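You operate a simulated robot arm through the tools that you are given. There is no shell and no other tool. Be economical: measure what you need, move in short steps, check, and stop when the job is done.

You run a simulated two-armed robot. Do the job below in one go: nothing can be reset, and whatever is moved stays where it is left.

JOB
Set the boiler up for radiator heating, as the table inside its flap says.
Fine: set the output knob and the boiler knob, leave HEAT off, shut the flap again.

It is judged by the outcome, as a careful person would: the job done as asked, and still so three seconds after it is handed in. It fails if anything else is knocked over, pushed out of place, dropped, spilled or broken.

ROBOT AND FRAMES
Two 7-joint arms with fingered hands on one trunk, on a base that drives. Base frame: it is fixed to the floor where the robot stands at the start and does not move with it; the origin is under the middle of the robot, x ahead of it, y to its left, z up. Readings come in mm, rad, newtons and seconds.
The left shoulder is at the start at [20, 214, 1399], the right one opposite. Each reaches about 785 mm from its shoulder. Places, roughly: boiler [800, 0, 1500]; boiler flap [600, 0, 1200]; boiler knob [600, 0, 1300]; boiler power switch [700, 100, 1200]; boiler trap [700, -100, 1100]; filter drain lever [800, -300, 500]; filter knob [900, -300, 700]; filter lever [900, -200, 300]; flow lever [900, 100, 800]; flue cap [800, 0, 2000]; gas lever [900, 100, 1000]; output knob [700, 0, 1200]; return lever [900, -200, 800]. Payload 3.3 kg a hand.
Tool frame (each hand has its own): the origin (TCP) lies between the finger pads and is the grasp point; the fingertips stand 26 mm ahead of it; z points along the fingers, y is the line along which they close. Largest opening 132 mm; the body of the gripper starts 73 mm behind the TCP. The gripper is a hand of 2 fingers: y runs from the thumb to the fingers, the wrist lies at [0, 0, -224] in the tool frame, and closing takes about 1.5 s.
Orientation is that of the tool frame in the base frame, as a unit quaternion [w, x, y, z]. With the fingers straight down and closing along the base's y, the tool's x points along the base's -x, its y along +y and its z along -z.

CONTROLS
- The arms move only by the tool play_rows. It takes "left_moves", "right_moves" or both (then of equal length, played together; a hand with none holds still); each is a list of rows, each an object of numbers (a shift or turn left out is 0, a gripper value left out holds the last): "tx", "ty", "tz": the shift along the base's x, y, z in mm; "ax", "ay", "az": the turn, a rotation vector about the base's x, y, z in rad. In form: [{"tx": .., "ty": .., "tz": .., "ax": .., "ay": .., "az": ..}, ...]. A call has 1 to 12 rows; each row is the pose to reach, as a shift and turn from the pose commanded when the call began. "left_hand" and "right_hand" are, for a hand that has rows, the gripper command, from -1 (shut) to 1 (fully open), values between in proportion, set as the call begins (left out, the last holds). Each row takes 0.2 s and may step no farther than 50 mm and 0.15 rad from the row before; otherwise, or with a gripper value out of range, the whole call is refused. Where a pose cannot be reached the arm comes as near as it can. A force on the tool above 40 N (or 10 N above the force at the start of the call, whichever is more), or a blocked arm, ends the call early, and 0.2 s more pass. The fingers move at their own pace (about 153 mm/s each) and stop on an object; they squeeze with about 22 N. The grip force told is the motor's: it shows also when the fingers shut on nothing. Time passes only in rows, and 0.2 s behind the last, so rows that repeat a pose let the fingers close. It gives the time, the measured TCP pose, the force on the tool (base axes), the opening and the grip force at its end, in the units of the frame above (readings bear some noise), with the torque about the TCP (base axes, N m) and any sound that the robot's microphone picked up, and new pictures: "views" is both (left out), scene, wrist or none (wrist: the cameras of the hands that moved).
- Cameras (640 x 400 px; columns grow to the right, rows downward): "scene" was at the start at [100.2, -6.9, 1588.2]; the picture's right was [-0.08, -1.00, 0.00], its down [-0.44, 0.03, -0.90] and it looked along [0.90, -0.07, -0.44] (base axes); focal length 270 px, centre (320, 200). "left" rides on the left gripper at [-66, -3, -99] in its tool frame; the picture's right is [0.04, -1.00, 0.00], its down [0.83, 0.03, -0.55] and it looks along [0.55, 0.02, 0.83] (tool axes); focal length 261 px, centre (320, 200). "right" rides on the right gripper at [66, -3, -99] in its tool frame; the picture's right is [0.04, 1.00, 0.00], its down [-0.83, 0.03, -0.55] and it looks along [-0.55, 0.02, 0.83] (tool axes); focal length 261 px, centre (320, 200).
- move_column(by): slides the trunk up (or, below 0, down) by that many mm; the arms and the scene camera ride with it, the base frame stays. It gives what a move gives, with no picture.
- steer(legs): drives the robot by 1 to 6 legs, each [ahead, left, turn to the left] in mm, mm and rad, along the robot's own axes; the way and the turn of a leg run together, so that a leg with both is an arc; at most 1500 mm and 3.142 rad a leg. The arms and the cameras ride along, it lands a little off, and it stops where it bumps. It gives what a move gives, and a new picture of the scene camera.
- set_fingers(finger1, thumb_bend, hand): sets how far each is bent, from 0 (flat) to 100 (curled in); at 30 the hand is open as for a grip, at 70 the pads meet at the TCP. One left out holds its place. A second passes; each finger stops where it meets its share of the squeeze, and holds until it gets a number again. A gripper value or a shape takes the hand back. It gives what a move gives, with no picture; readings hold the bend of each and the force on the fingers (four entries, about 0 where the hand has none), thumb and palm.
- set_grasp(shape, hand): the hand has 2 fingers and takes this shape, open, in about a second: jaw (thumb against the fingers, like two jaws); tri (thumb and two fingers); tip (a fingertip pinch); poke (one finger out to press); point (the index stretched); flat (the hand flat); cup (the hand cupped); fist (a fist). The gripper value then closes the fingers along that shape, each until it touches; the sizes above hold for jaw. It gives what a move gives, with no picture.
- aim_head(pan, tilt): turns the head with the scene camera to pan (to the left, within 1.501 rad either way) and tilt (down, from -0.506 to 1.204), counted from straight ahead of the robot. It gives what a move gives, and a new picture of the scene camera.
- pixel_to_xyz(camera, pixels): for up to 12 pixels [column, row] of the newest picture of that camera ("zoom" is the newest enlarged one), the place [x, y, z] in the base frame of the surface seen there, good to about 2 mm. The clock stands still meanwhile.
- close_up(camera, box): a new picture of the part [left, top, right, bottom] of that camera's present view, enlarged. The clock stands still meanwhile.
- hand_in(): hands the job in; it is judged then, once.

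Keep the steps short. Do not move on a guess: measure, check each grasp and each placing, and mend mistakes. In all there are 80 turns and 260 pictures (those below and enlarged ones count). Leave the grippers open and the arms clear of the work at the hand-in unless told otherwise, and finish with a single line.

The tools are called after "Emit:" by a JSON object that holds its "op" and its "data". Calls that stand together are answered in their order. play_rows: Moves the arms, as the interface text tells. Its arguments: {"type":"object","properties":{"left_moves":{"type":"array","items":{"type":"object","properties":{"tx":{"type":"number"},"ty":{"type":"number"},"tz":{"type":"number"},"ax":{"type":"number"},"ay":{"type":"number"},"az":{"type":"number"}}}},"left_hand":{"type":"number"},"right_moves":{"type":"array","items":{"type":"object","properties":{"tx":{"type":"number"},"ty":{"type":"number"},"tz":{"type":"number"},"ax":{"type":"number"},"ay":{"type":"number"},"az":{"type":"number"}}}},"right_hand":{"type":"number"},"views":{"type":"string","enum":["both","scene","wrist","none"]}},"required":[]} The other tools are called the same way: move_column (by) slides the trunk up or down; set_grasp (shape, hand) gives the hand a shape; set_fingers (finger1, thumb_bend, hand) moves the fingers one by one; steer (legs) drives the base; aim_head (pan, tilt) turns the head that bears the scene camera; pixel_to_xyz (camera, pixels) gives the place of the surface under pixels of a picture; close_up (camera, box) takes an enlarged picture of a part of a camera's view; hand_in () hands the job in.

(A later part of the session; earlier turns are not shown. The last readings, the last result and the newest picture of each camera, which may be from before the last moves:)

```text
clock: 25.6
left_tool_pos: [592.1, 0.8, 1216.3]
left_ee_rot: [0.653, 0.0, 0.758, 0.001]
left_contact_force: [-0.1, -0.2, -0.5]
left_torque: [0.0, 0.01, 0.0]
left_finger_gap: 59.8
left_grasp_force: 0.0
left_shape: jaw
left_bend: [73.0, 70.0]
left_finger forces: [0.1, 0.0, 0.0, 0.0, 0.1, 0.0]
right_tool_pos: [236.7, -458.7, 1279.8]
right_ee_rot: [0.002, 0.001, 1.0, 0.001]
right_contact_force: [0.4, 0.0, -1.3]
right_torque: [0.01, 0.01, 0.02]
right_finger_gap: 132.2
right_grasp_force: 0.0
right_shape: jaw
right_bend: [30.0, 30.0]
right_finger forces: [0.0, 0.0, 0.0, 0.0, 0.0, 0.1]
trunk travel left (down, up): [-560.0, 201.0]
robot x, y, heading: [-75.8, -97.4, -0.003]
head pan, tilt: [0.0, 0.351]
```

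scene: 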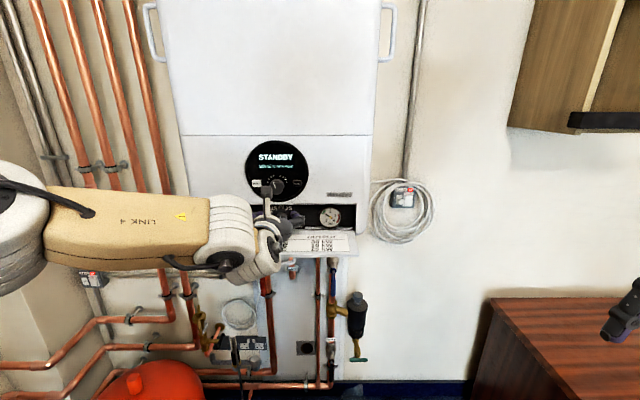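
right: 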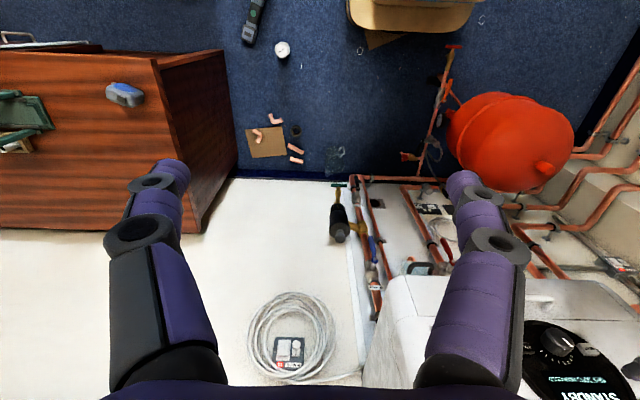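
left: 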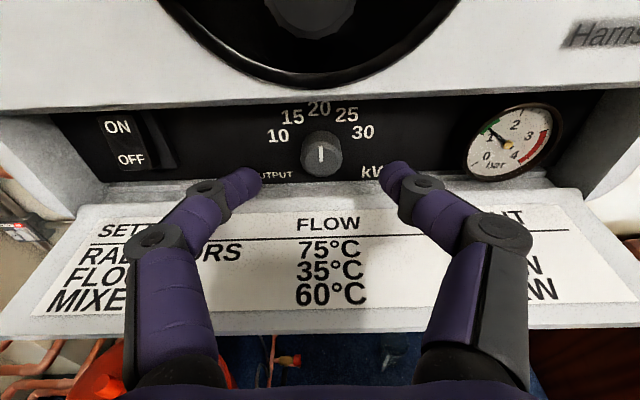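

I pre-turn the hand 20° counter-clockwise, then go to the knob with TCP at (643, 0, 1198).

Emit:
{"op": "play_rows", "data": {"left_moves": [{"tz": -5, "ax": -0.12}, {"tz": -10, "ax": -0.24}, {"tz": -16, "tx": 10, "ax": -0.35}, {"tz": -18, "tx": 25, "ax": -0.35}, {"tz": -18, "tx": 40, "ax": -0.35}, {"tz": -18, "tx": 50, "ax": -0.35}], "views": "wrist"}}

```text
clock: 27.0
left_tool_pos: [641.7, -1.4, 1197.5]
left_ee_rot: [0.643, -0.113, 0.746, -0.131]
left_contact_force: [-0.3, -0.1, -0.1]
left_torque: [-0.04, 0.02, 0.01]
left_finger_gap: 59.9
left_grasp_force: 0.0
left_shape: jaw
left_bend: [73.0, 70.0]
left_finger forces: [0.0, 0.0, 0.0, 0.0, 0.0, 0.0]
right_tool_pos: [236.1, -458.9, 1280.6]
right_ee_rot: [0.001, 0.001, 1.0, 0.001]
right_contact_force: [-0.1, 0.1, 0.2]
right_torque: [0.02, 0.0, -0.04]
right_finger_gap: 131.9
right_grasp_force: 0.1
right_shape: jaw
right_bend: [30.0, 30.0]
right_finger forces: [0.0, 0.0, 0.0, 0.0, 0.0, 0.1]
trunk travel left (down, up): [-560.0, 201.0]
robot x, y, heading: [-73.9, -99.3, 0.003]
head pan, tilt: [0.0, 0.351]
```

left: 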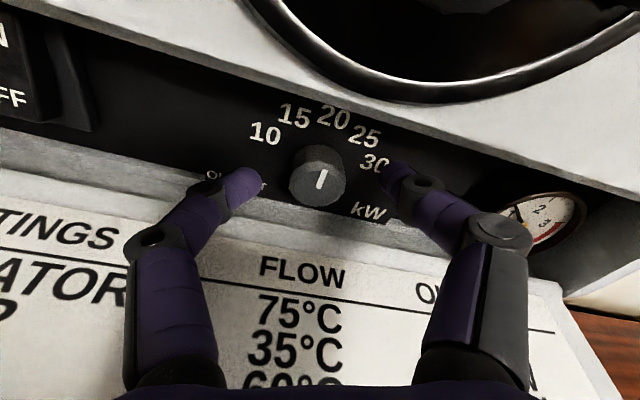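

The fingers flank the knob symmetrically. I close.

Emit:
{"op": "play_rows", "data": {"left_moves": [{"tx": 0}, {"tx": 0}, {"tx": 0}, {"tx": 0}, {"tx": 0}], "left_hand": -1, "views": "wrist"}}

```text
clock: 28.2
left_tool_pos: [640.6, -0.4, 1199.5]
left_ee_rot: [0.643, -0.113, 0.746, -0.131]
left_contact_force: [2.6, 0.5, 2.9]
left_torque: [0.0, -0.03, 0.0]
left_finger_gap: 22.9
left_grasp_force: 21.9
left_shape: jaw
left_bend: [73.0, 70.0]
left_finger forces: [19.4, 0.0, 0.1, 0.1, 20.1, 0.0]
right_tool_pos: [237.1, -459.6, 1280.4]
right_ee_rot: [0.003, 0.002, 1.0, 0.001]
right_contact_force: [0.2, 0.2, 0.5]
right_torque: [0.0, -0.02, 0.03]
right_finger_gap: 131.8
right_grasp_force: 0.1
right_shape: jaw
right_bend: [30.0, 30.0]
right_finger forces: [0.0, 0.0, 0.0, 0.0, 0.1, 0.1]
trunk travel left (down, up): [-560.0, 201.0]
robot x, y, heading: [-74.6, -95.4, 0.003]
head pan, tilt: [0.0, 0.351]
```

left: 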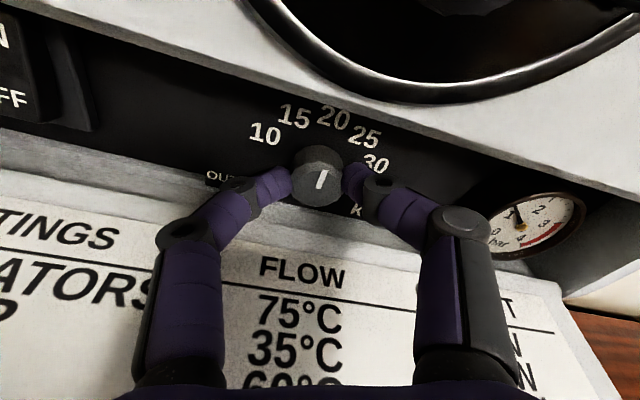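

Knob gripped. I turn clockwise by 0.7 rad (40°).

Emit:
{"op": "play_rows", "data": {"left_moves": [{"ax": 0.1}, {"ax": 0.2}, {"ax": 0.3}, {"ax": 0.4}, {"ax": 0.5}, {"ax": 0.6}, {"ax": 0.7}], "views": "wrist"}}

```text
clock: 29.8
left_tool_pos: [640.8, -2.2, 1197.9]
left_ee_rot: [0.643, 0.115, 0.746, 0.134]
left_contact_force: [3.4, -8.0, 2.1]
left_torque: [-0.07, -0.05, -0.18]
left_finger_gap: 21.9
left_grasp_force: 22.5
left_shape: jaw
left_bend: [73.0, 70.0]
left_finger forces: [18.4, 0.0, 0.0, 0.0, 25.3, 0.0]
right_tool_pos: [236.2, -461.2, 1279.3]
right_ee_rot: [0.002, 0.001, 1.0, 0.001]
right_contact_force: [-0.3, -0.5, 0.4]
right_torque: [0.01, -0.01, 0.0]
right_finger_gap: 131.9
right_grasp_force: 0.0
right_shape: jaw
right_bend: [30.0, 30.0]
right_finger forces: [0.0, 0.1, 0.0, 0.1, 0.0, 0.0]
trunk travel left (down, up): [-560.0, 201.0]
robot x, y, heading: [-74.1, -95.6, -0.001]
head pan, tilt: [0.0, 0.351]
```

left: 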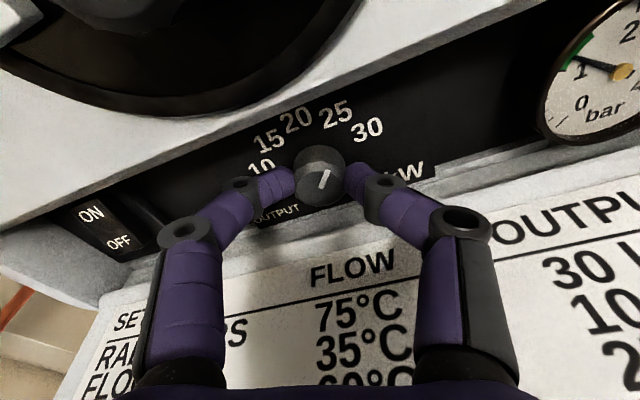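

The pointer now stands at 25 (40°). I release, roll back 0.62 rad and regrip.

Emit:
{"op": "play_rows", "data": {"left_moves": [{"tx": 0}, {"tx": 0}, {"ax": -0.12}, {"ax": -0.24}, {"ax": -0.36}, {"ax": -0.48}, {"ax": -0.62, "ty": 1}], "left_hand": -0.2, "views": "wrist"}}

Emit:
{"op": "play_rows", "data": {"left_moves": [{"tx": 0}, {"tx": 0}, {"tx": 0}, {"tx": 0}, {"tx": 0}], "left_hand": -1, "views": "wrist"}}

```text
clock: 31.4
left_tool_pos: [641.3, 0.9, 1199.2]
left_ee_rot: [0.646, -0.088, 0.751, -0.102]
left_contact_force: [0.6, 0.0, -0.5]
left_torque: [0.0, 0.06, -0.01]
left_finger_gap: 52.2
left_grasp_force: 0.0
left_shape: jaw
left_bend: [73.0, 70.0]
left_finger forces: [0.0, 0.0, 0.0, 0.1, 0.1, 0.0]
right_tool_pos: [235.5, -458.6, 1280.0]
right_ee_rot: [0.001, 0.001, 1.0, 0.0]
right_contact_force: [0.1, 0.0, 1.1]
right_torque: [0.02, -0.02, 0.03]
right_finger_gap: 131.9
right_grasp_force: 0.1
right_shape: jaw
right_bend: [30.0, 30.0]
right_finger forces: [0.1, 0.0, 0.0, 0.0, 0.0, 0.1]
trunk travel left (down, up): [-560.0, 201.0]
robot x, y, heading: [-71.3, -93.8, -0.0]
head pan, tilt: [0.0, 0.351]
```

left: 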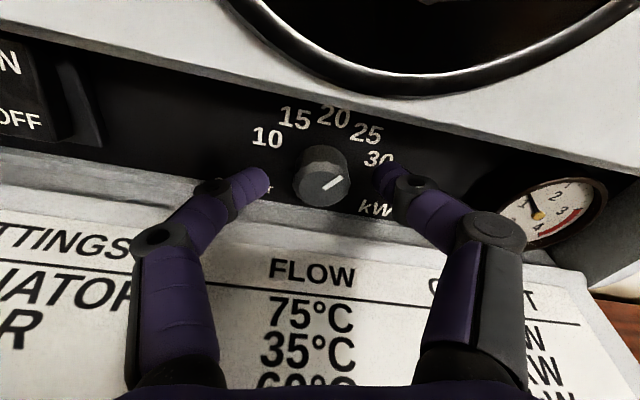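

```text
clock: 32.6
left_tool_pos: [643.3, 1.5, 1200.1]
left_ee_rot: [0.647, -0.088, 0.751, -0.1]
left_contact_force: [2.1, 0.3, 0.7]
left_torque: [0.0, 0.0, 0.01]
left_finger_gap: 22.8
left_grasp_force: 21.7
left_shape: jaw
left_bend: [73.0, 70.0]
left_finger forces: [19.7, 0.0, 0.0, 0.1, 19.9, 0.1]
right_tool_pos: [235.8, -459.3, 1280.5]
right_ee_rot: [0.002, 0.002, 1.0, 0.001]
right_contact_force: [-1.6, 0.6, -0.3]
right_torque: [0.01, 0.03, 0.03]
right_finger_gap: 131.7
right_grasp_force: 0.1
right_shape: jaw
right_bend: [30.0, 30.0]
right_finger forces: [0.1, 0.0, 0.0, 0.0, 0.0, 0.1]
trunk travel left (down, up): [-560.0, 201.0]
robot x, y, heading: [-69.0, -96.9, -0.004]
head pan, tilt: [0.0, 0.351]
```

left: 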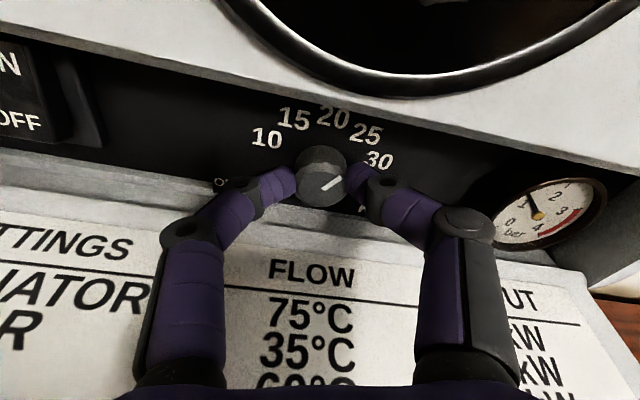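

Regripped. I turn the remaining ~35° (0.61 rad) clockwise.

Emit:
{"op": "play_rows", "data": {"left_moves": [{"ax": 0.1}, {"ax": 0.2}, {"ax": 0.3}, {"ax": 0.4}, {"ax": 0.5}, {"ax": 0.61}], "views": "none"}}

Emit:
{"op": "play_rows", "data": {"left_moves": [{"tx": 0}, {"tx": 0}, {"ax": -0.12}, {"ax": -0.24}, {"ax": -0.35}], "left_hand": -0.2, "views": "wrist"}}

Emit:
{"op": "close_up", "data": {"camera": "left", "box": [220, 60, 460, 230]}}

```text
clock: 34.0
left_tool_pos: [642.1, 0.0, 1198.5]
left_ee_rot: [0.643, 0.112, 0.746, 0.13]
left_contact_force: [2.9, -6.1, 3.2]
left_torque: [-0.05, -0.08, -0.14]
left_finger_gap: 22.5
left_grasp_force: 21.8
left_shape: jaw
left_bend: [73.0, 70.0]
left_finger forces: [19.0, 0.0, 0.0, 0.1, 24.4, 0.1]
right_tool_pos: [234.4, -460.6, 1279.6]
right_ee_rot: [0.002, 0.002, 1.0, 0.001]
right_contact_force: [0.1, 1.3, 0.6]
right_torque: [0.02, 0.0, -0.01]
right_finger_gap: 131.7
right_grasp_force: 0.0
right_shape: jaw
right_bend: [30.0, 30.0]
right_finger forces: [0.1, 0.0, 0.0, 0.0, 0.0, 0.0]
trunk travel left (down, up): [-560.0, 201.0]
robot x, y, heading: [-71.0, -100.6, -0.006]
head pan, tilt: [0.0, 0.351]
```

```text
clock: 35.2
left_tool_pos: [641.6, 2.6, 1199.1]
left_ee_rot: [0.653, -0.005, 0.757, -0.001]
left_contact_force: [-0.4, -0.5, 0.2]
left_torque: [0.0, -0.03, -0.02]
left_finger_gap: 52.6
left_grasp_force: 0.1
left_shape: jaw
left_bend: [73.0, 70.0]
left_finger forces: [0.0, 0.0, 0.0, 0.1, 0.0, 0.0]
right_tool_pos: [237.4, -459.3, 1280.3]
right_ee_rot: [0.002, 0.002, 1.0, 0.0]
right_contact_force: [0.1, -0.6, -0.6]
right_torque: [0.01, -0.01, -0.04]
right_finger_gap: 132.0
right_grasp_force: 0.0
right_shape: jaw
right_bend: [30.0, 30.0]
right_finger forces: [0.0, 0.0, 0.0, 0.1, 0.1, 0.0]
trunk travel left (down, up): [-560.0, 201.0]
robot x, y, heading: [-70.5, -98.3, -0.005]
head pan, tilt: [0.0, 0.351]
```

left: 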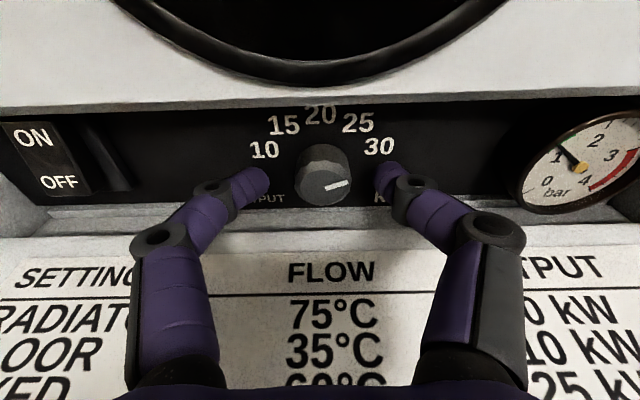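

```text
2.35 times, centred on (340, 145) of left
```

zoom: 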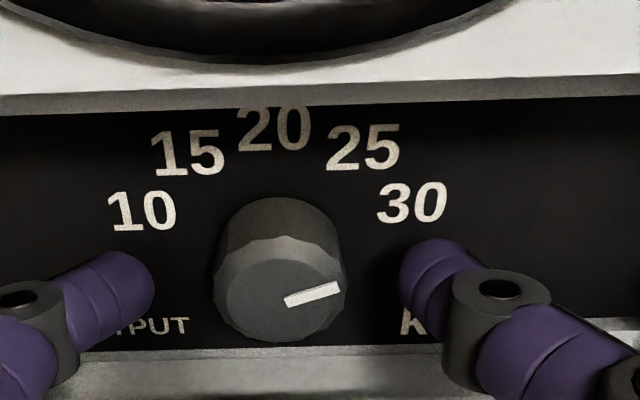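

The pointer is near the 30 mark. I measure the pointer's line and the marks to get exact angles.

Emit:
{"op": "pixel_to_xyz", "data": {"camera": "zoom", "pixels": [[287, 302], [313, 295], [339, 288], [142, 211], [188, 154], [274, 128], [363, 148], [412, 203], [218, 285], [344, 285], [268, 338], [268, 240]]}}

```text
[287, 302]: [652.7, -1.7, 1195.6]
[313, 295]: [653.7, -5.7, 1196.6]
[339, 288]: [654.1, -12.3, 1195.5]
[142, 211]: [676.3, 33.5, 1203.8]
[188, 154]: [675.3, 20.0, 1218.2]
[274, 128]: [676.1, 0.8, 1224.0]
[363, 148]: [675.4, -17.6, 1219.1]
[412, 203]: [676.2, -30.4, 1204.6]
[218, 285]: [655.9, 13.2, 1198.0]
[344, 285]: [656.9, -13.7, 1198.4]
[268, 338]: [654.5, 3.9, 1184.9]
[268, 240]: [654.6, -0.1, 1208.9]
```

Pointer looks at roughly 70–75°. I withdraw the hand and pull it back to check from the scene camera.

Emit:
{"op": "play_rows", "data": {"left_moves": [{"tx": -20}, {"tx": -40}, {"tx": -60}, {"tx": -80, "tz": 20}, {"tx": -85, "tz": 60}, {"tx": -85, "tz": 100, "ay": -0.07}, {"tx": -85, "tz": 104, "ay": -0.14}]}}

Emit:
{"op": "close_up", "data": {"camera": "left", "box": [180, 60, 460, 240]}}

Emit:
{"op": "close_up", "data": {"camera": "scene", "box": [200, 130, 360, 260]}}

```text
clock: 36.8
left_tool_pos: [556.0, 0.9, 1303.1]
left_ee_rot: [0.704, -0.003, 0.71, -0.002]
left_contact_force: [-0.2, 0.4, 1.1]
left_torque: [-0.02, -0.01, 0.01]
left_finger_gap: 52.3
left_grasp_force: 0.0
left_shape: jaw
left_bend: [73.0, 70.0]
left_finger forces: [0.0, 0.0, 0.0, 0.0, 0.0, 0.0]
right_tool_pos: [236.1, -458.7, 1279.6]
right_ee_rot: [0.001, 0.002, 1.0, 0.0]
right_contact_force: [0.2, -0.1, 0.5]
right_torque: [0.01, -0.01, -0.01]
right_finger_gap: 131.8
right_grasp_force: 0.0
right_shape: jaw
right_bend: [30.0, 30.0]
right_finger forces: [0.0, 0.0, 0.1, 0.0, 0.0, 0.0]
trunk travel left (down, up): [-560.0, 201.0]
robot x, y, heading: [-69.6, -97.2, -0.001]
head pan, tilt: [0.0, 0.351]
```

scene: 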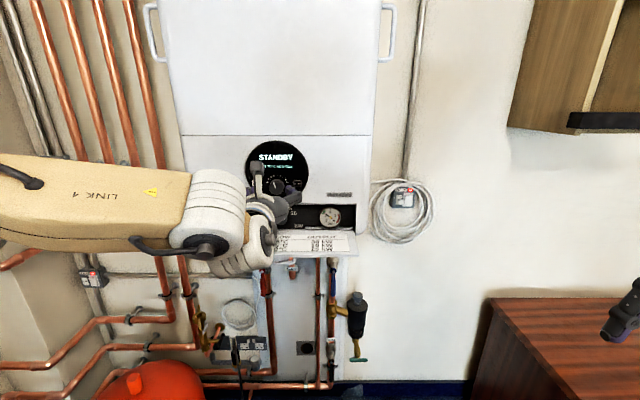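
left: 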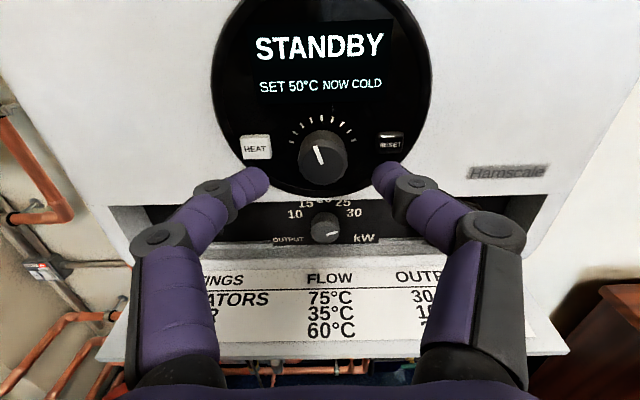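

```text
2.22 times, centred on (320, 150) of left
```

zoom: 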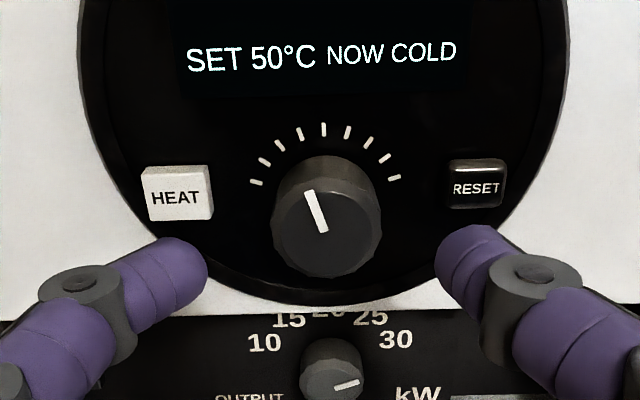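

```text
3.08 times, centred on (280, 195) of scene
```

zoom: 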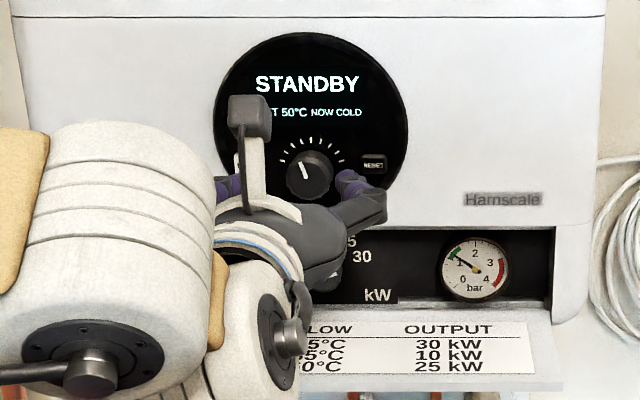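

Display reads SET 50 °C. I measure the boiler knob and HEAT/RESET buttons for clearance before gripping.

Emit:
{"op": "close_up", "data": {"camera": "left", "box": [220, 80, 420, 220]}}

Emit:
{"op": "pixel_to_xyz", "data": {"camera": "left", "pixels": [[323, 160], [301, 160], [346, 160], [323, 180], [323, 138], [270, 148], [256, 148], [379, 143], [323, 200]]}}

```text
2.86 times, centred on (320, 150) of left
```

zoom: 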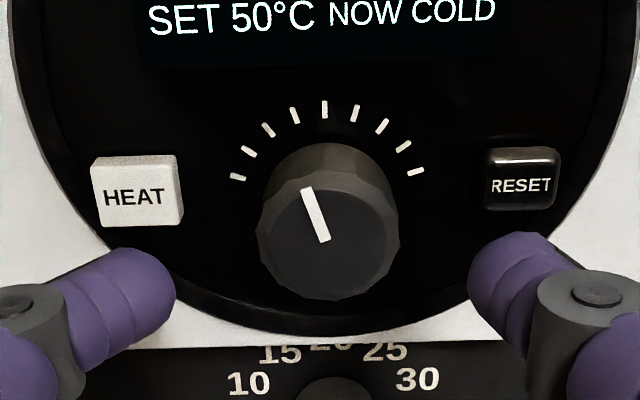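

```text
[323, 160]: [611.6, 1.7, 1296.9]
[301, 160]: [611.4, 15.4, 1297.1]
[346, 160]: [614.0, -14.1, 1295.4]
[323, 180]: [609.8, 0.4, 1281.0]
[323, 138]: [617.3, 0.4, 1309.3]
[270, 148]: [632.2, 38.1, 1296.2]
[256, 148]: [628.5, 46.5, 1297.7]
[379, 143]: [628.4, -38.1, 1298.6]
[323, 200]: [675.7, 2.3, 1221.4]
```

Knob: centre ≈(612, 0, 1296), radius ~16; HEAT starts at y≈38 with face x≈628. I narrow the fingers to ~45 mm, pre-roll, and approach so that the tips stop at x≈623.

Emit:
{"op": "play_rows", "data": {"left_moves": [{"tz": -3, "ax": -0.13}, {"tz": -6, "ax": -0.26}, {"tz": -7, "ty": -1, "ax": -0.4}, {"tz": -7, "tx": 20, "ty": -1, "ax": -0.4}, {"tz": -7, "tx": 41, "ty": -1, "ax": -0.4}], "left_hand": -0.32, "views": "wrist"}}

```text
clock: 38.0
left_tool_pos: [598.1, 0.2, 1296.4]
left_ee_rot: [0.689, -0.143, 0.696, -0.143]
left_contact_force: [0.3, 0.1, -0.6]
left_torque: [0.01, 0.03, 0.03]
left_finger_gap: 45.3
left_grasp_force: 0.1
left_shape: jaw
left_bend: [73.0, 70.0]
left_finger forces: [0.1, 0.0, 0.0, 0.1, 0.1, 0.0]
right_tool_pos: [236.1, -458.3, 1280.6]
right_ee_rot: [0.0, 0.002, 1.0, 0.001]
right_contact_force: [0.2, -0.2, 0.5]
right_torque: [0.01, 0.02, -0.01]
right_finger_gap: 132.0
right_grasp_force: 0.1
right_shape: jaw
right_bend: [30.0, 30.0]
right_finger forces: [0.1, 0.0, 0.0, 0.1, 0.1, 0.0]
trunk travel left (down, up): [-560.0, 201.0]
robot x, y, heading: [-71.5, -98.1, -0.001]
head pan, tilt: [0.0, 0.351]
```

left: 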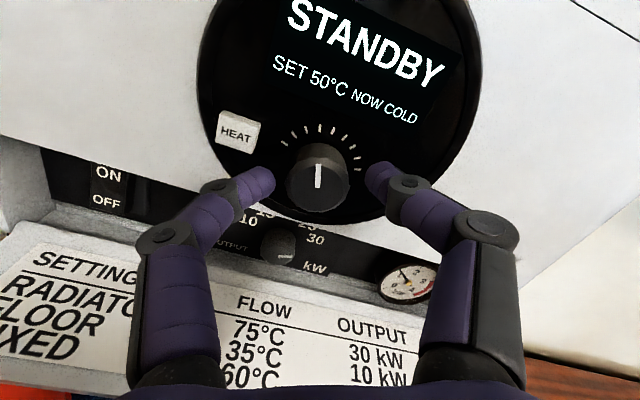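

The knob lies between the fingers, HEAT is clear. I close, then turn clockwise 0.3 rad and read the display.

Emit:
{"op": "play_rows", "data": {"left_moves": [{"tx": 0}, {"tx": 0}, {"tx": 0}, {"tx": 0}, {"tx": 0}], "left_hand": -1, "views": "none"}}

Emit:
{"op": "play_rows", "data": {"left_moves": [{"ax": 0.1}, {"ax": 0.2}, {"ax": 0.3}], "views": "wrist"}}

```text
clock: 39.2
left_tool_pos: [597.1, 0.4, 1295.3]
left_ee_rot: [0.69, -0.143, 0.695, -0.142]
left_contact_force: [2.6, -0.2, 3.3]
left_torque: [0.02, -0.08, 0.0]
left_finger_gap: 26.0
left_grasp_force: 22.3
left_shape: jaw
left_bend: [73.0, 70.0]
left_finger forces: [19.2, 0.1, 0.0, 0.0, 20.4, 0.0]
right_tool_pos: [236.8, -458.7, 1281.0]
right_ee_rot: [0.001, 0.001, 1.0, 0.0]
right_contact_force: [-0.5, 0.1, 0.6]
right_torque: [-0.02, -0.01, 0.0]
right_finger_gap: 131.9
right_grasp_force: 0.1
right_shape: jaw
right_bend: [30.0, 30.0]
right_finger forces: [0.0, 0.0, 0.0, 0.0, 0.0, 0.1]
trunk travel left (down, up): [-560.0, 201.0]
robot x, y, heading: [-72.6, -95.1, -0.003]
head pan, tilt: [0.0, 0.351]
```

```text
clock: 40.0
left_tool_pos: [598.3, -0.9, 1295.8]
left_ee_rot: [0.703, -0.037, 0.709, -0.037]
left_contact_force: [3.8, -2.3, 4.5]
left_torque: [0.01, -0.07, -0.08]
left_finger_gap: 25.6
left_grasp_force: 21.5
left_shape: jaw
left_bend: [73.0, 70.0]
left_finger forces: [19.2, 0.0, 0.0, 0.0, 23.0, 0.0]
right_tool_pos: [236.7, -459.8, 1280.7]
right_ee_rot: [0.002, 0.002, 1.0, 0.001]
right_contact_force: [0.5, -0.1, 0.0]
right_torque: [0.01, -0.01, 0.02]
right_finger_gap: 131.9
right_grasp_force: 0.1
right_shape: jaw
right_bend: [30.0, 30.0]
right_finger forces: [0.0, 0.0, 0.0, 0.0, 0.0, 0.0]
trunk travel left (down, up): [-560.0, 201.0]
robot x, y, heading: [-76.9, -99.6, -0.003]
head pan, tilt: [0.0, 0.351]
```

left: 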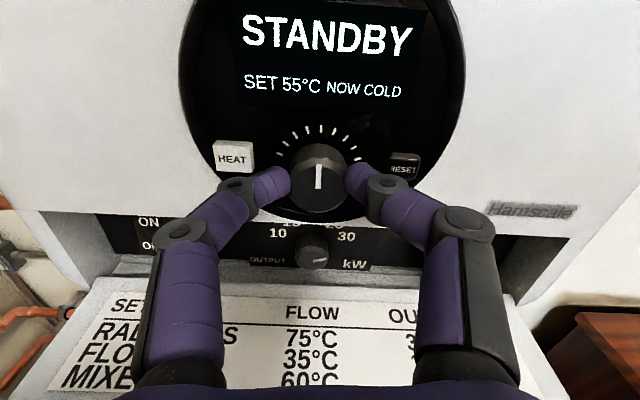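

Display reads 55 °C after 17°, i.e. 5 °C per tick, so 75 °C is ~1.31 rad further (the last tick). I turn on by 0.65 rad.

Emit:
{"op": "play_rows", "data": {"left_moves": [{"ax": 0.1}, {"ax": 0.2}, {"ax": 0.3}, {"ax": 0.4}, {"ax": 0.5}, {"ax": 0.6}, {"ax": 0.65}], "views": "wrist"}}

```text
clock: 41.6
left_tool_pos: [598.0, -1.9, 1295.1]
left_ee_rot: [0.678, 0.19, 0.684, 0.191]
left_contact_force: [0.0, -8.5, 0.6]
left_torque: [-0.01, 0.01, -0.21]
left_finger_gap: 25.1
left_grasp_force: 22.1
left_shape: jaw
left_bend: [73.0, 70.0]
left_finger forces: [18.1, 0.0, 0.0, 0.0, 25.8, 0.0]
right_tool_pos: [237.4, -461.2, 1280.5]
right_ee_rot: [0.002, 0.002, 1.0, 0.001]
right_contact_force: [0.8, 0.5, 0.6]
right_torque: [0.0, 0.0, 0.01]
right_finger_gap: 132.0
right_grasp_force: 0.1
right_shape: jaw
right_bend: [30.0, 30.0]
right_finger forces: [0.1, 0.0, 0.1, 0.1, 0.1, 0.1]
trunk travel left (down, up): [-560.0, 201.0]
robot x, y, heading: [-73.5, -97.4, -0.002]
head pan, tilt: [0.0, 0.351]
```

left: 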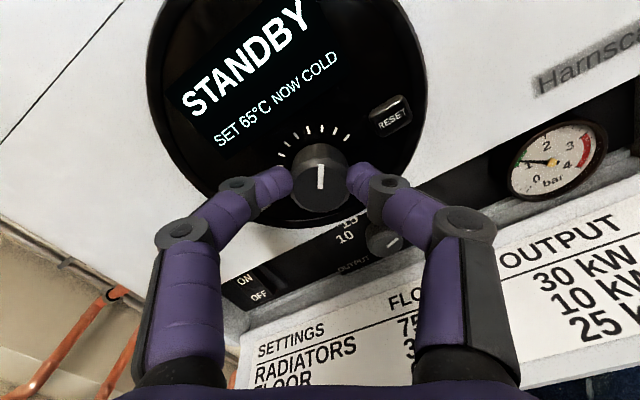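

65 °C. I release (45 mm only), roll back 0.75 rad, regrip.

Emit:
{"op": "play_rows", "data": {"left_moves": [{"tx": 0}, {"tx": 0}, {"ax": -0.12}, {"ax": -0.25}, {"ax": -0.38}, {"ax": -0.5}, {"ax": -0.63}, {"ax": -0.75, "ty": 1}], "left_hand": -0.32, "views": "wrist"}}

Emit:
{"op": "play_rows", "data": {"left_moves": [{"tx": 0}, {"tx": 0}, {"tx": 0}, {"tx": 0}, {"tx": 0}], "left_hand": -1, "views": "none"}}

Emit:
{"op": "play_rows", "data": {"left_moves": [{"ax": 0.1}, {"ax": 0.2}, {"ax": 0.3}, {"ax": 0.4}, {"ax": 0.5}, {"ax": 0.6}], "views": "wrist"}}

```text
clock: 43.4
left_tool_pos: [597.9, 1.9, 1295.6]
left_ee_rot: [0.7, -0.073, 0.706, -0.074]
left_contact_force: [-1.4, 0.3, 0.0]
left_torque: [-0.01, 0.01, 0.02]
left_finger_gap: 44.5
left_grasp_force: 0.1
left_shape: jaw
left_bend: [74.0, 70.0]
left_finger forces: [0.0, 0.0, 0.1, 0.1, 0.0, 0.0]
right_tool_pos: [236.4, -458.1, 1280.0]
right_ee_rot: [0.001, 0.002, 1.0, 0.0]
right_contact_force: [0.3, 0.3, -0.1]
right_torque: [0.01, -0.02, 0.0]
right_finger_gap: 131.8
right_grasp_force: 0.0
right_shape: jaw
right_bend: [30.0, 30.0]
right_finger forces: [0.0, 0.0, 0.0, 0.0, 0.0, 0.1]
trunk travel left (down, up): [-560.0, 201.0]
robot x, y, heading: [-75.3, -100.5, -0.004]
head pan, tilt: [0.0, 0.351]
```

left: 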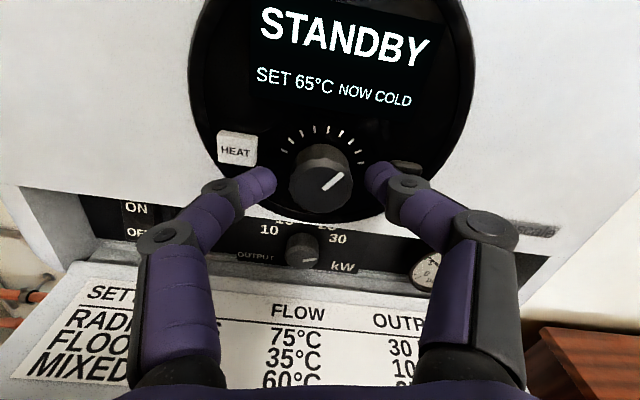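

```text
clock: 44.6
left_tool_pos: [597.8, 2.2, 1295.4]
left_ee_rot: [0.701, -0.074, 0.706, -0.074]
left_contact_force: [2.2, 0.0, 3.9]
left_torque: [0.0, -0.08, -0.05]
left_finger_gap: 25.9
left_grasp_force: 22.0
left_shape: jaw
left_bend: [73.0, 70.0]
left_finger forces: [19.4, 0.0, 0.1, 0.1, 20.6, 0.0]
right_tool_pos: [236.9, -459.5, 1279.9]
right_ee_rot: [0.002, 0.002, 1.0, 0.001]
right_contact_force: [0.0, 0.5, -0.3]
right_torque: [0.03, 0.02, -0.01]
right_finger_gap: 132.1
right_grasp_force: 0.1
right_shape: jaw
right_bend: [30.0, 30.0]
right_finger forces: [0.0, 0.0, 0.0, 0.1, 0.0, 0.1]
trunk travel left (down, up): [-560.0, 201.0]
robot x, y, heading: [-67.3, -97.0, -0.001]
head pan, tilt: [0.0, 0.351]
```

```text
clock: 46.0
left_tool_pos: [597.1, -1.5, 1296.2]
left_ee_rot: [0.691, 0.138, 0.696, 0.138]
left_contact_force: [6.6, -7.5, 6.7]
left_torque: [-0.04, -0.13, -0.1]
left_finger_gap: 25.2
left_grasp_force: 21.6
left_shape: jaw
left_bend: [73.0, 70.0]
left_finger forces: [19.3, 0.1, 0.0, 0.0, 23.3, 0.1]
right_tool_pos: [236.7, -460.5, 1280.1]
right_ee_rot: [0.002, 0.002, 1.0, 0.001]
right_contact_force: [0.5, 0.5, 0.3]
right_torque: [-0.01, 0.01, 0.01]
right_finger_gap: 131.6
right_grasp_force: 0.0
right_shape: jaw
right_bend: [30.0, 30.0]
right_finger forces: [0.0, 0.0, 0.1, 0.0, 0.1, 0.1]
trunk travel left (down, up): [-560.0, 201.0]
robot x, y, heading: [-70.1, -92.9, -0.004]
head pan, tilt: [0.0, 0.351]
```

left: 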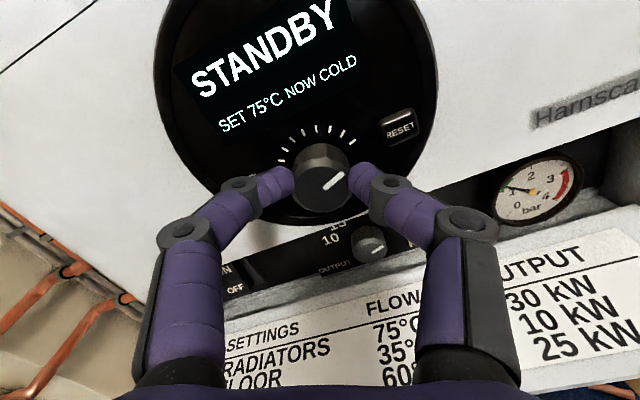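

Display reads SET 75 °C. I nudge 0.06 rad to sit on the mark, release and withdraw.

Emit:
{"op": "play_rows", "data": {"left_moves": [{"ax": 0.06}, {"ax": 0.06}], "views": "none"}}

Emit:
{"op": "play_rows", "data": {"left_moves": [{"tx": 0}, {"tx": 0}, {"ax": -0.12}, {"ax": -0.25}, {"ax": -0.38}, {"ax": -0.45}, {"tx": -20, "ax": -0.45}, {"tx": -40, "ax": -0.45}], "left_hand": -0.32, "views": "wrist"}}

Emit:
{"op": "close_up", "data": {"camera": "left", "box": [200, 20, 440, 260]}}

```text
clock: 46.6
left_tool_pos: [598.2, -1.0, 1295.6]
left_ee_rot: [0.686, 0.159, 0.692, 0.159]
left_contact_force: [5.3, -7.5, 6.6]
left_torque: [-0.19, -0.08, -0.24]
left_finger_gap: 25.1
left_grasp_force: 22.1
left_shape: jaw
left_bend: [73.0, 70.0]
left_finger forces: [18.1, 0.0, 0.0, 0.1, 24.8, 0.1]
right_tool_pos: [235.8, -461.5, 1279.0]
right_ee_rot: [0.001, 0.002, 1.0, 0.0]
right_contact_force: [0.4, 0.1, 0.5]
right_torque: [-0.01, 0.01, -0.01]
right_finger_gap: 131.8
right_grasp_force: 0.0
right_shape: jaw
right_bend: [30.0, 30.0]
right_finger forces: [0.1, 0.0, 0.0, 0.0, 0.1, 0.0]
trunk travel left (down, up): [-560.0, 201.0]
robot x, y, heading: [-72.2, -97.2, -0.003]
head pan, tilt: [0.0, 0.351]
```

```text
clock: 48.4
left_tool_pos: [557.6, 0.5, 1296.5]
left_ee_rot: [0.704, 0.001, 0.71, 0.001]
left_contact_force: [-0.1, 0.1, -0.6]
left_torque: [0.02, -0.02, 0.03]
left_finger_gap: 44.6
left_grasp_force: 0.0
left_shape: jaw
left_bend: [74.0, 70.0]
left_finger forces: [0.0, 0.0, 0.0, 0.0, 0.0, 0.1]
right_tool_pos: [236.3, -458.1, 1280.6]
right_ee_rot: [0.002, 0.002, 1.0, -0.001]
right_contact_force: [-0.5, -0.6, -0.4]
right_torque: [0.04, 0.02, -0.03]
right_finger_gap: 132.0
right_grasp_force: 0.1
right_shape: jaw
right_bend: [30.0, 30.0]
right_finger forces: [0.0, 0.0, 0.0, 0.0, 0.1, 0.0]
trunk travel left (down, up): [-560.0, 201.0]
robot x, y, heading: [-74.7, -96.6, -0.002]
head pan, tilt: [0.0, 0.351]
```

left: 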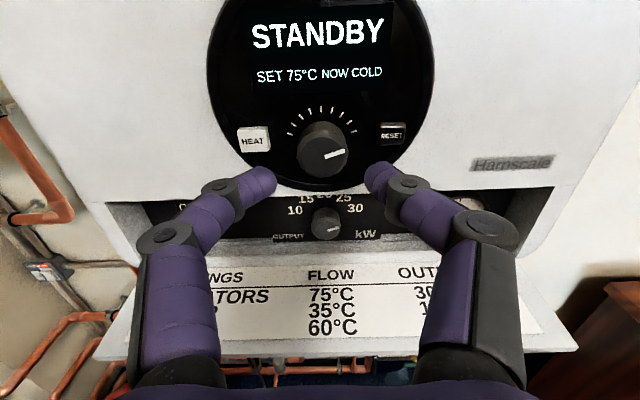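

```text
1.67 times, centred on (320, 140) of left
```

zoom: 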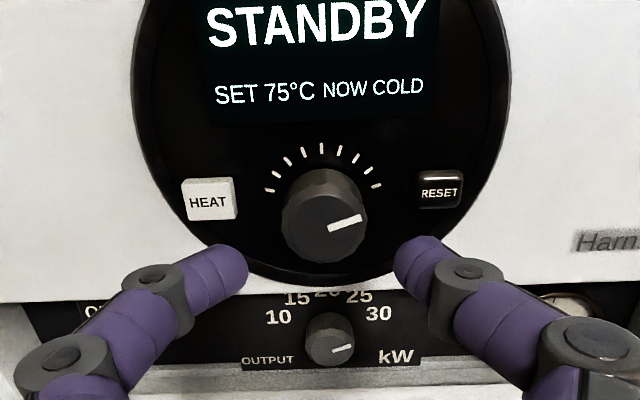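

SET 75 °C, STANDBY. I back away 110 mm and lower the trunk 150 mm, giving a more frontal view to verify the output pointer and bringing the hand down to flap level.

Emit:
{"op": "steer", "data": {"legs": [[-115, 0, 0]]}}

Emit:
{"op": "move_column", "data": {"by": -150}}

Emit:
{"op": "play_rows", "data": {"left_moves": [{"ty": 40, "tz": -20}, {"ty": 80, "tz": -40}, {"ty": 100, "tz": -60}], "left_hand": -1}}

Emit:
{"op": "aim_head", "data": {"pan": 0.14, "tilt": 0.2}}

Emit:
{"op": "close_up", "data": {"camera": "scene", "box": [250, 130, 410, 230]}}

```text
clock: 49.6
left_tool_pos: [440.5, 0.7, 1298.0]
left_ee_rot: [0.704, 0.001, 0.71, 0.001]
left_contact_force: [-0.5, -0.2, -0.4]
left_torque: [-0.03, 0.04, 0.0]
left_finger_gap: 44.8
left_grasp_force: 0.0
left_shape: jaw
left_bend: [74.0, 70.0]
left_finger forces: [0.1, 0.1, 0.1, 0.1, 0.1, 0.0]
right_tool_pos: [119.2, -458.2, 1280.8]
right_ee_rot: [0.003, 0.0, 1.0, 0.001]
right_contact_force: [-0.8, 0.3, 0.1]
right_torque: [0.01, -0.02, 0.01]
right_finger_gap: 131.8
right_grasp_force: 0.1
right_shape: jaw
right_bend: [30.0, 30.0]
right_finger forces: [0.0, 0.0, 0.0, 0.0, 0.0, 0.0]
trunk travel left (down, up): [-560.0, 201.0]
robot x, y, heading: [-189.7, -96.1, -0.003]
head pan, tilt: [0.0, 0.351]
```

scene: 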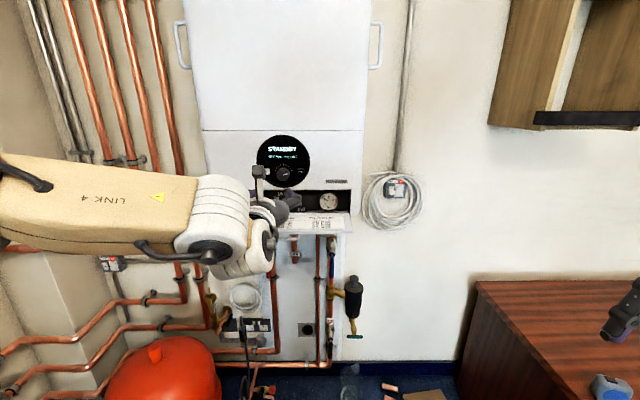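

```text
clock: 51.4
left_tool_pos: [441.7, 1.2, 1145.9]
left_ee_rot: [0.704, 0.0, 0.71, 0.002]
left_contact_force: [0.9, 0.2, 0.3]
left_torque: [-0.03, 0.0, -0.05]
left_finger_gap: 44.7
left_grasp_force: 0.1
left_shape: jaw
left_bend: [74.0, 70.0]
left_finger forces: [0.0, 0.1, 0.0, 0.0, 0.1, 0.1]
right_tool_pos: [126.8, -459.2, 1121.2]
right_ee_rot: [-0.014, 0.002, 1.0, 0.0]
right_contact_force: [-0.1, -0.4, -0.6]
right_torque: [0.0, 0.01, 0.01]
right_finger_gap: 131.7
right_grasp_force: 0.1
right_shape: jaw
right_bend: [30.0, 30.0]
right_finger forces: [0.0, 0.0, 0.0, 0.1, 0.1, 0.0]
trunk travel left (down, up): [-410.0, 351.0]
robot x, y, heading: [-186.0, -97.4, -0.001]
head pan, tilt: [0.0, 0.351]
```

```text
clock: 52.2
left_tool_pos: [442.7, 101.1, 1085.6]
left_ee_rot: [0.704, 0.001, 0.71, 0.0]
left_contact_force: [-0.8, 0.6, 0.1]
left_torque: [0.0, 0.01, -0.02]
left_finger_gap: 0.1
left_grasp_force: 22.6
left_shape: jaw
left_bend: [63.0, 70.0]
left_finger forces: [0.0, 0.1, 0.0, 0.1, 0.1, 0.0]
right_tool_pos: [127.9, -458.9, 1120.4]
right_ee_rot: [-0.014, 0.001, 1.0, 0.0]
right_contact_force: [-1.2, -0.3, -0.5]
right_torque: [0.0, -0.01, -0.03]
right_finger_gap: 132.1
right_grasp_force: 0.1
right_shape: jaw
right_bend: [30.0, 30.0]
right_finger forces: [0.0, 0.0, 0.0, 0.0, 0.0, 0.0]
trunk travel left (down, up): [-410.0, 351.0]
robot x, y, heading: [-189.9, -98.1, -0.003]
head pan, tilt: [0.0, 0.351]
```

scene: 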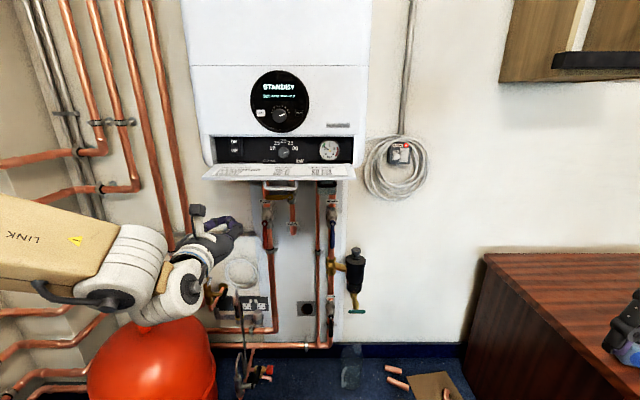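
left: 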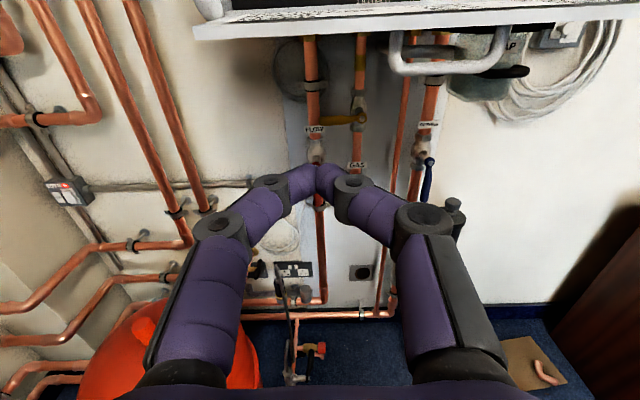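

```text
clock: 52.9
left_tool_pos: [442.2, 99.2, 1086.6]
left_ee_rot: [0.704, 0.001, 0.71, 0.001]
left_contact_force: [0.1, -0.6, -0.7]
left_torque: [0.0, 0.03, -0.01]
left_finger_gap: 0.3
left_grasp_force: 21.7
left_shape: jaw
left_bend: [63.0, 70.0]
left_finger forces: [0.0, 0.1, 0.0, 0.0, 0.1, 0.0]
right_tool_pos: [126.7, -459.0, 1120.0]
right_ee_rot: [-0.013, 0.001, 1.0, 0.001]
right_contact_force: [-0.1, -0.5, 0.1]
right_torque: [-0.01, -0.01, -0.01]
right_finger_gap: 131.9
right_grasp_force: 0.0
right_shape: jaw
right_bend: [30.0, 30.0]
right_finger forces: [0.0, 0.0, 0.0, 0.1, 0.0, 0.0]
trunk travel left (down, up): [-410.0, 351.0]
robot x, y, heading: [-186.4, -99.9, -0.005]
head pan, tilt: [0.14, 0.201]
```

scene: 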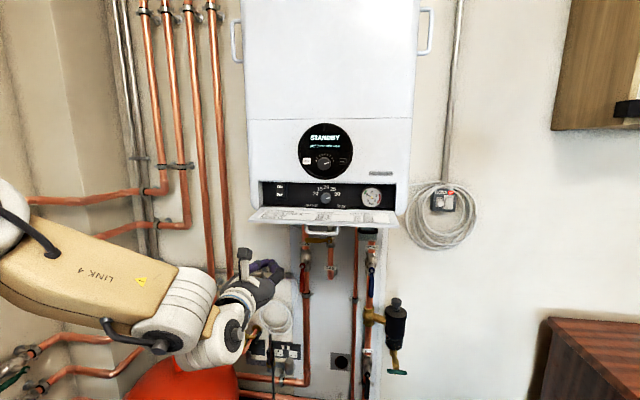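

```text
4.00 times, centred on (330, 180) of scene
```

zoom: 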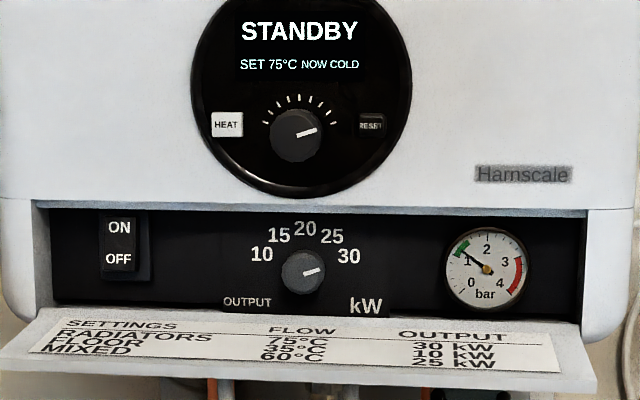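

Emit:
{"op": "close_up", "data": {"camera": "scene", "box": [300, 180, 352, 212]}}

```text
12.31 times, centred on (326, 196) of scene
```

zoom: 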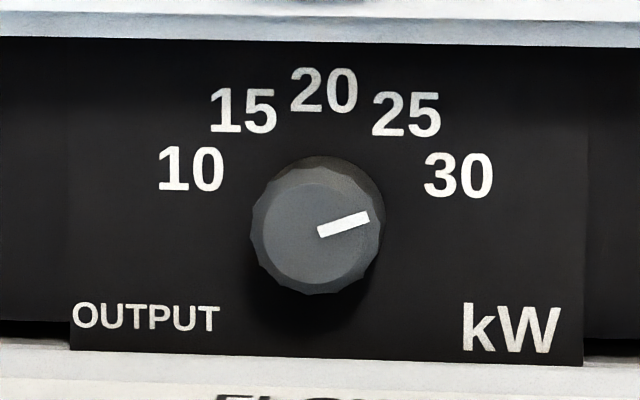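

Output pointer aims at 30 kW, boiler at SET 75 °C, HEAT off (STANDBY). Now shut the flap: drive ahead 75 mm with the hand low, then place closed fingers under the flap at y≈120, clear of the handle.

Emit:
{"op": "steer", "data": {"legs": [[75, 0, 0]]}}

Emit:
{"op": "play_rows", "data": {"left_moves": [{"tx": 10, "ty": 8, "tz": 10}, {"tx": 20, "ty": 15, "tz": 20}, {"tx": 30, "ty": 20, "tz": 30}]}}

```text
clock: 53.9
left_tool_pos: [519.6, 99.1, 1085.8]
left_ee_rot: [0.704, 0.001, 0.71, 0.001]
left_contact_force: [0.4, -0.4, -0.2]
left_torque: [-0.01, 0.01, 0.0]
left_finger_gap: 0.0
left_grasp_force: 22.0
left_shape: jaw
left_bend: [63.0, 70.0]
left_finger forces: [0.0, 0.0, 0.1, 0.0, 0.0, 0.0]
right_tool_pos: [202.8, -459.6, 1118.6]
right_ee_rot: [-0.015, 0.001, 1.0, 0.001]
right_contact_force: [-0.2, 0.5, -0.4]
right_torque: [0.01, 0.02, 0.02]
right_finger_gap: 131.7
right_grasp_force: 0.0
right_shape: jaw
right_bend: [30.0, 30.0]
right_finger forces: [0.0, 0.1, 0.0, 0.0, 0.1, 0.0]
trunk travel left (down, up): [-410.0, 351.0]
robot x, y, heading: [-111.4, -97.0, -0.003]
head pan, tilt: [0.14, 0.201]
```

scene: 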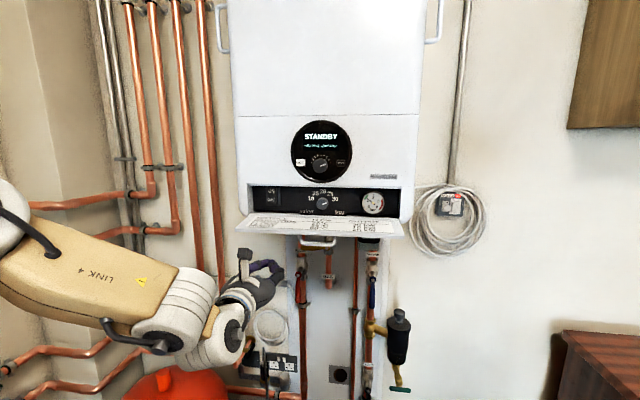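

```text
clock: 54.7
left_tool_pos: [547.6, 121.0, 1116.3]
left_ee_rot: [0.704, 0.002, 0.71, 0.0]
left_contact_force: [0.3, 0.0, -0.1]
left_torque: [0.01, -0.04, -0.04]
left_finger_gap: 0.0
left_grasp_force: 22.1
left_shape: jaw
left_bend: [63.0, 70.0]
left_finger forces: [0.0, 0.0, 0.0, 0.0, 0.1, 0.0]
right_tool_pos: [201.8, -458.9, 1120.2]
right_ee_rot: [-0.014, 0.001, 1.0, 0.001]
right_contact_force: [0.0, 0.4, 1.1]
right_torque: [0.01, -0.02, -0.06]
right_finger_gap: 131.8
right_grasp_force: 0.1
right_shape: jaw
right_bend: [30.0, 30.0]
right_finger forces: [0.0, 0.0, 0.0, 0.1, 0.0, 0.1]
trunk travel left (down, up): [-410.0, 351.0]
robot x, y, heading: [-113.7, -97.9, -0.008]
head pan, tilt: [0.14, 0.201]
```

scene: 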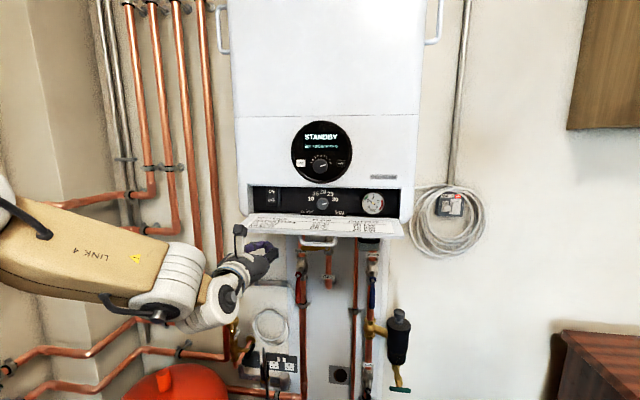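
left: 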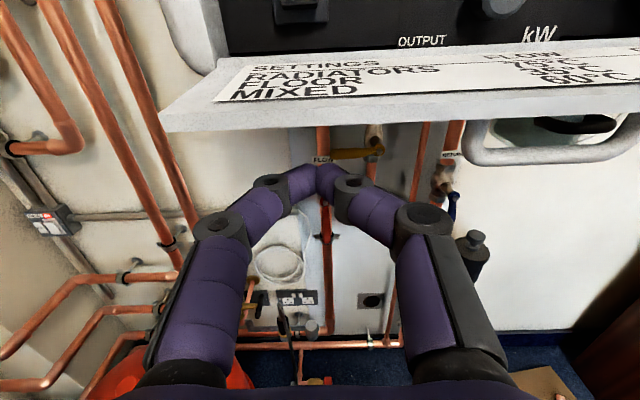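

The closed fingers are under the flap's outer part. I lift along the arc in small steps.

Emit:
{"op": "play_rows", "data": {"left_moves": [{"tx": 2, "tz": 12}, {"tx": 2, "tz": 24}, {"tx": 2, "tz": 38}, {"tx": 2, "tz": 53}, {"tx": 4, "tz": 63}, {"tx": 6, "tz": 73}, {"tx": 12, "tz": 82}, {"tx": 18, "tz": 89}, {"tx": 25, "tz": 95}]}}

```text
clock: 56.7
left_tool_pos: [572.8, 120.0, 1210.1]
left_ee_rot: [0.704, 0.001, 0.711, 0.001]
left_contact_force: [-0.6, 0.2, -0.7]
left_torque: [0.03, 0.01, 0.05]
left_finger_gap: 0.0
left_grasp_force: 21.9
left_shape: jaw
left_bend: [63.0, 70.0]
left_finger forces: [0.0, 0.0, 0.1, 0.0, 0.0, 0.0]
right_tool_pos: [201.4, -458.9, 1119.7]
right_ee_rot: [-0.014, 0.002, 1.0, 0.001]
right_contact_force: [-0.5, -0.6, 0.1]
right_torque: [0.01, -0.01, 0.02]
right_finger_gap: 132.1
right_grasp_force: 0.2
right_shape: jaw
right_bend: [30.0, 30.0]
right_finger forces: [0.0, 0.0, 0.0, 0.0, 0.0, 0.1]
trunk travel left (down, up): [-410.0, 351.0]
robot x, y, heading: [-110.6, -95.6, -0.007]
head pan, tilt: [0.14, 0.201]
```

scene: 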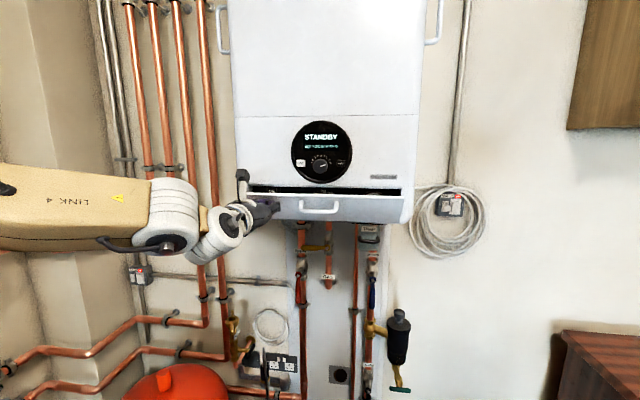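
left: 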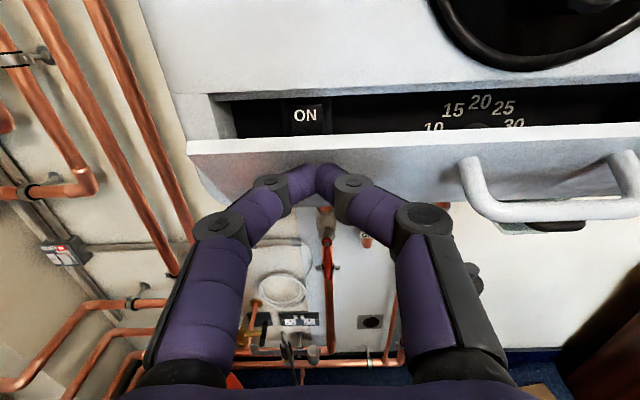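

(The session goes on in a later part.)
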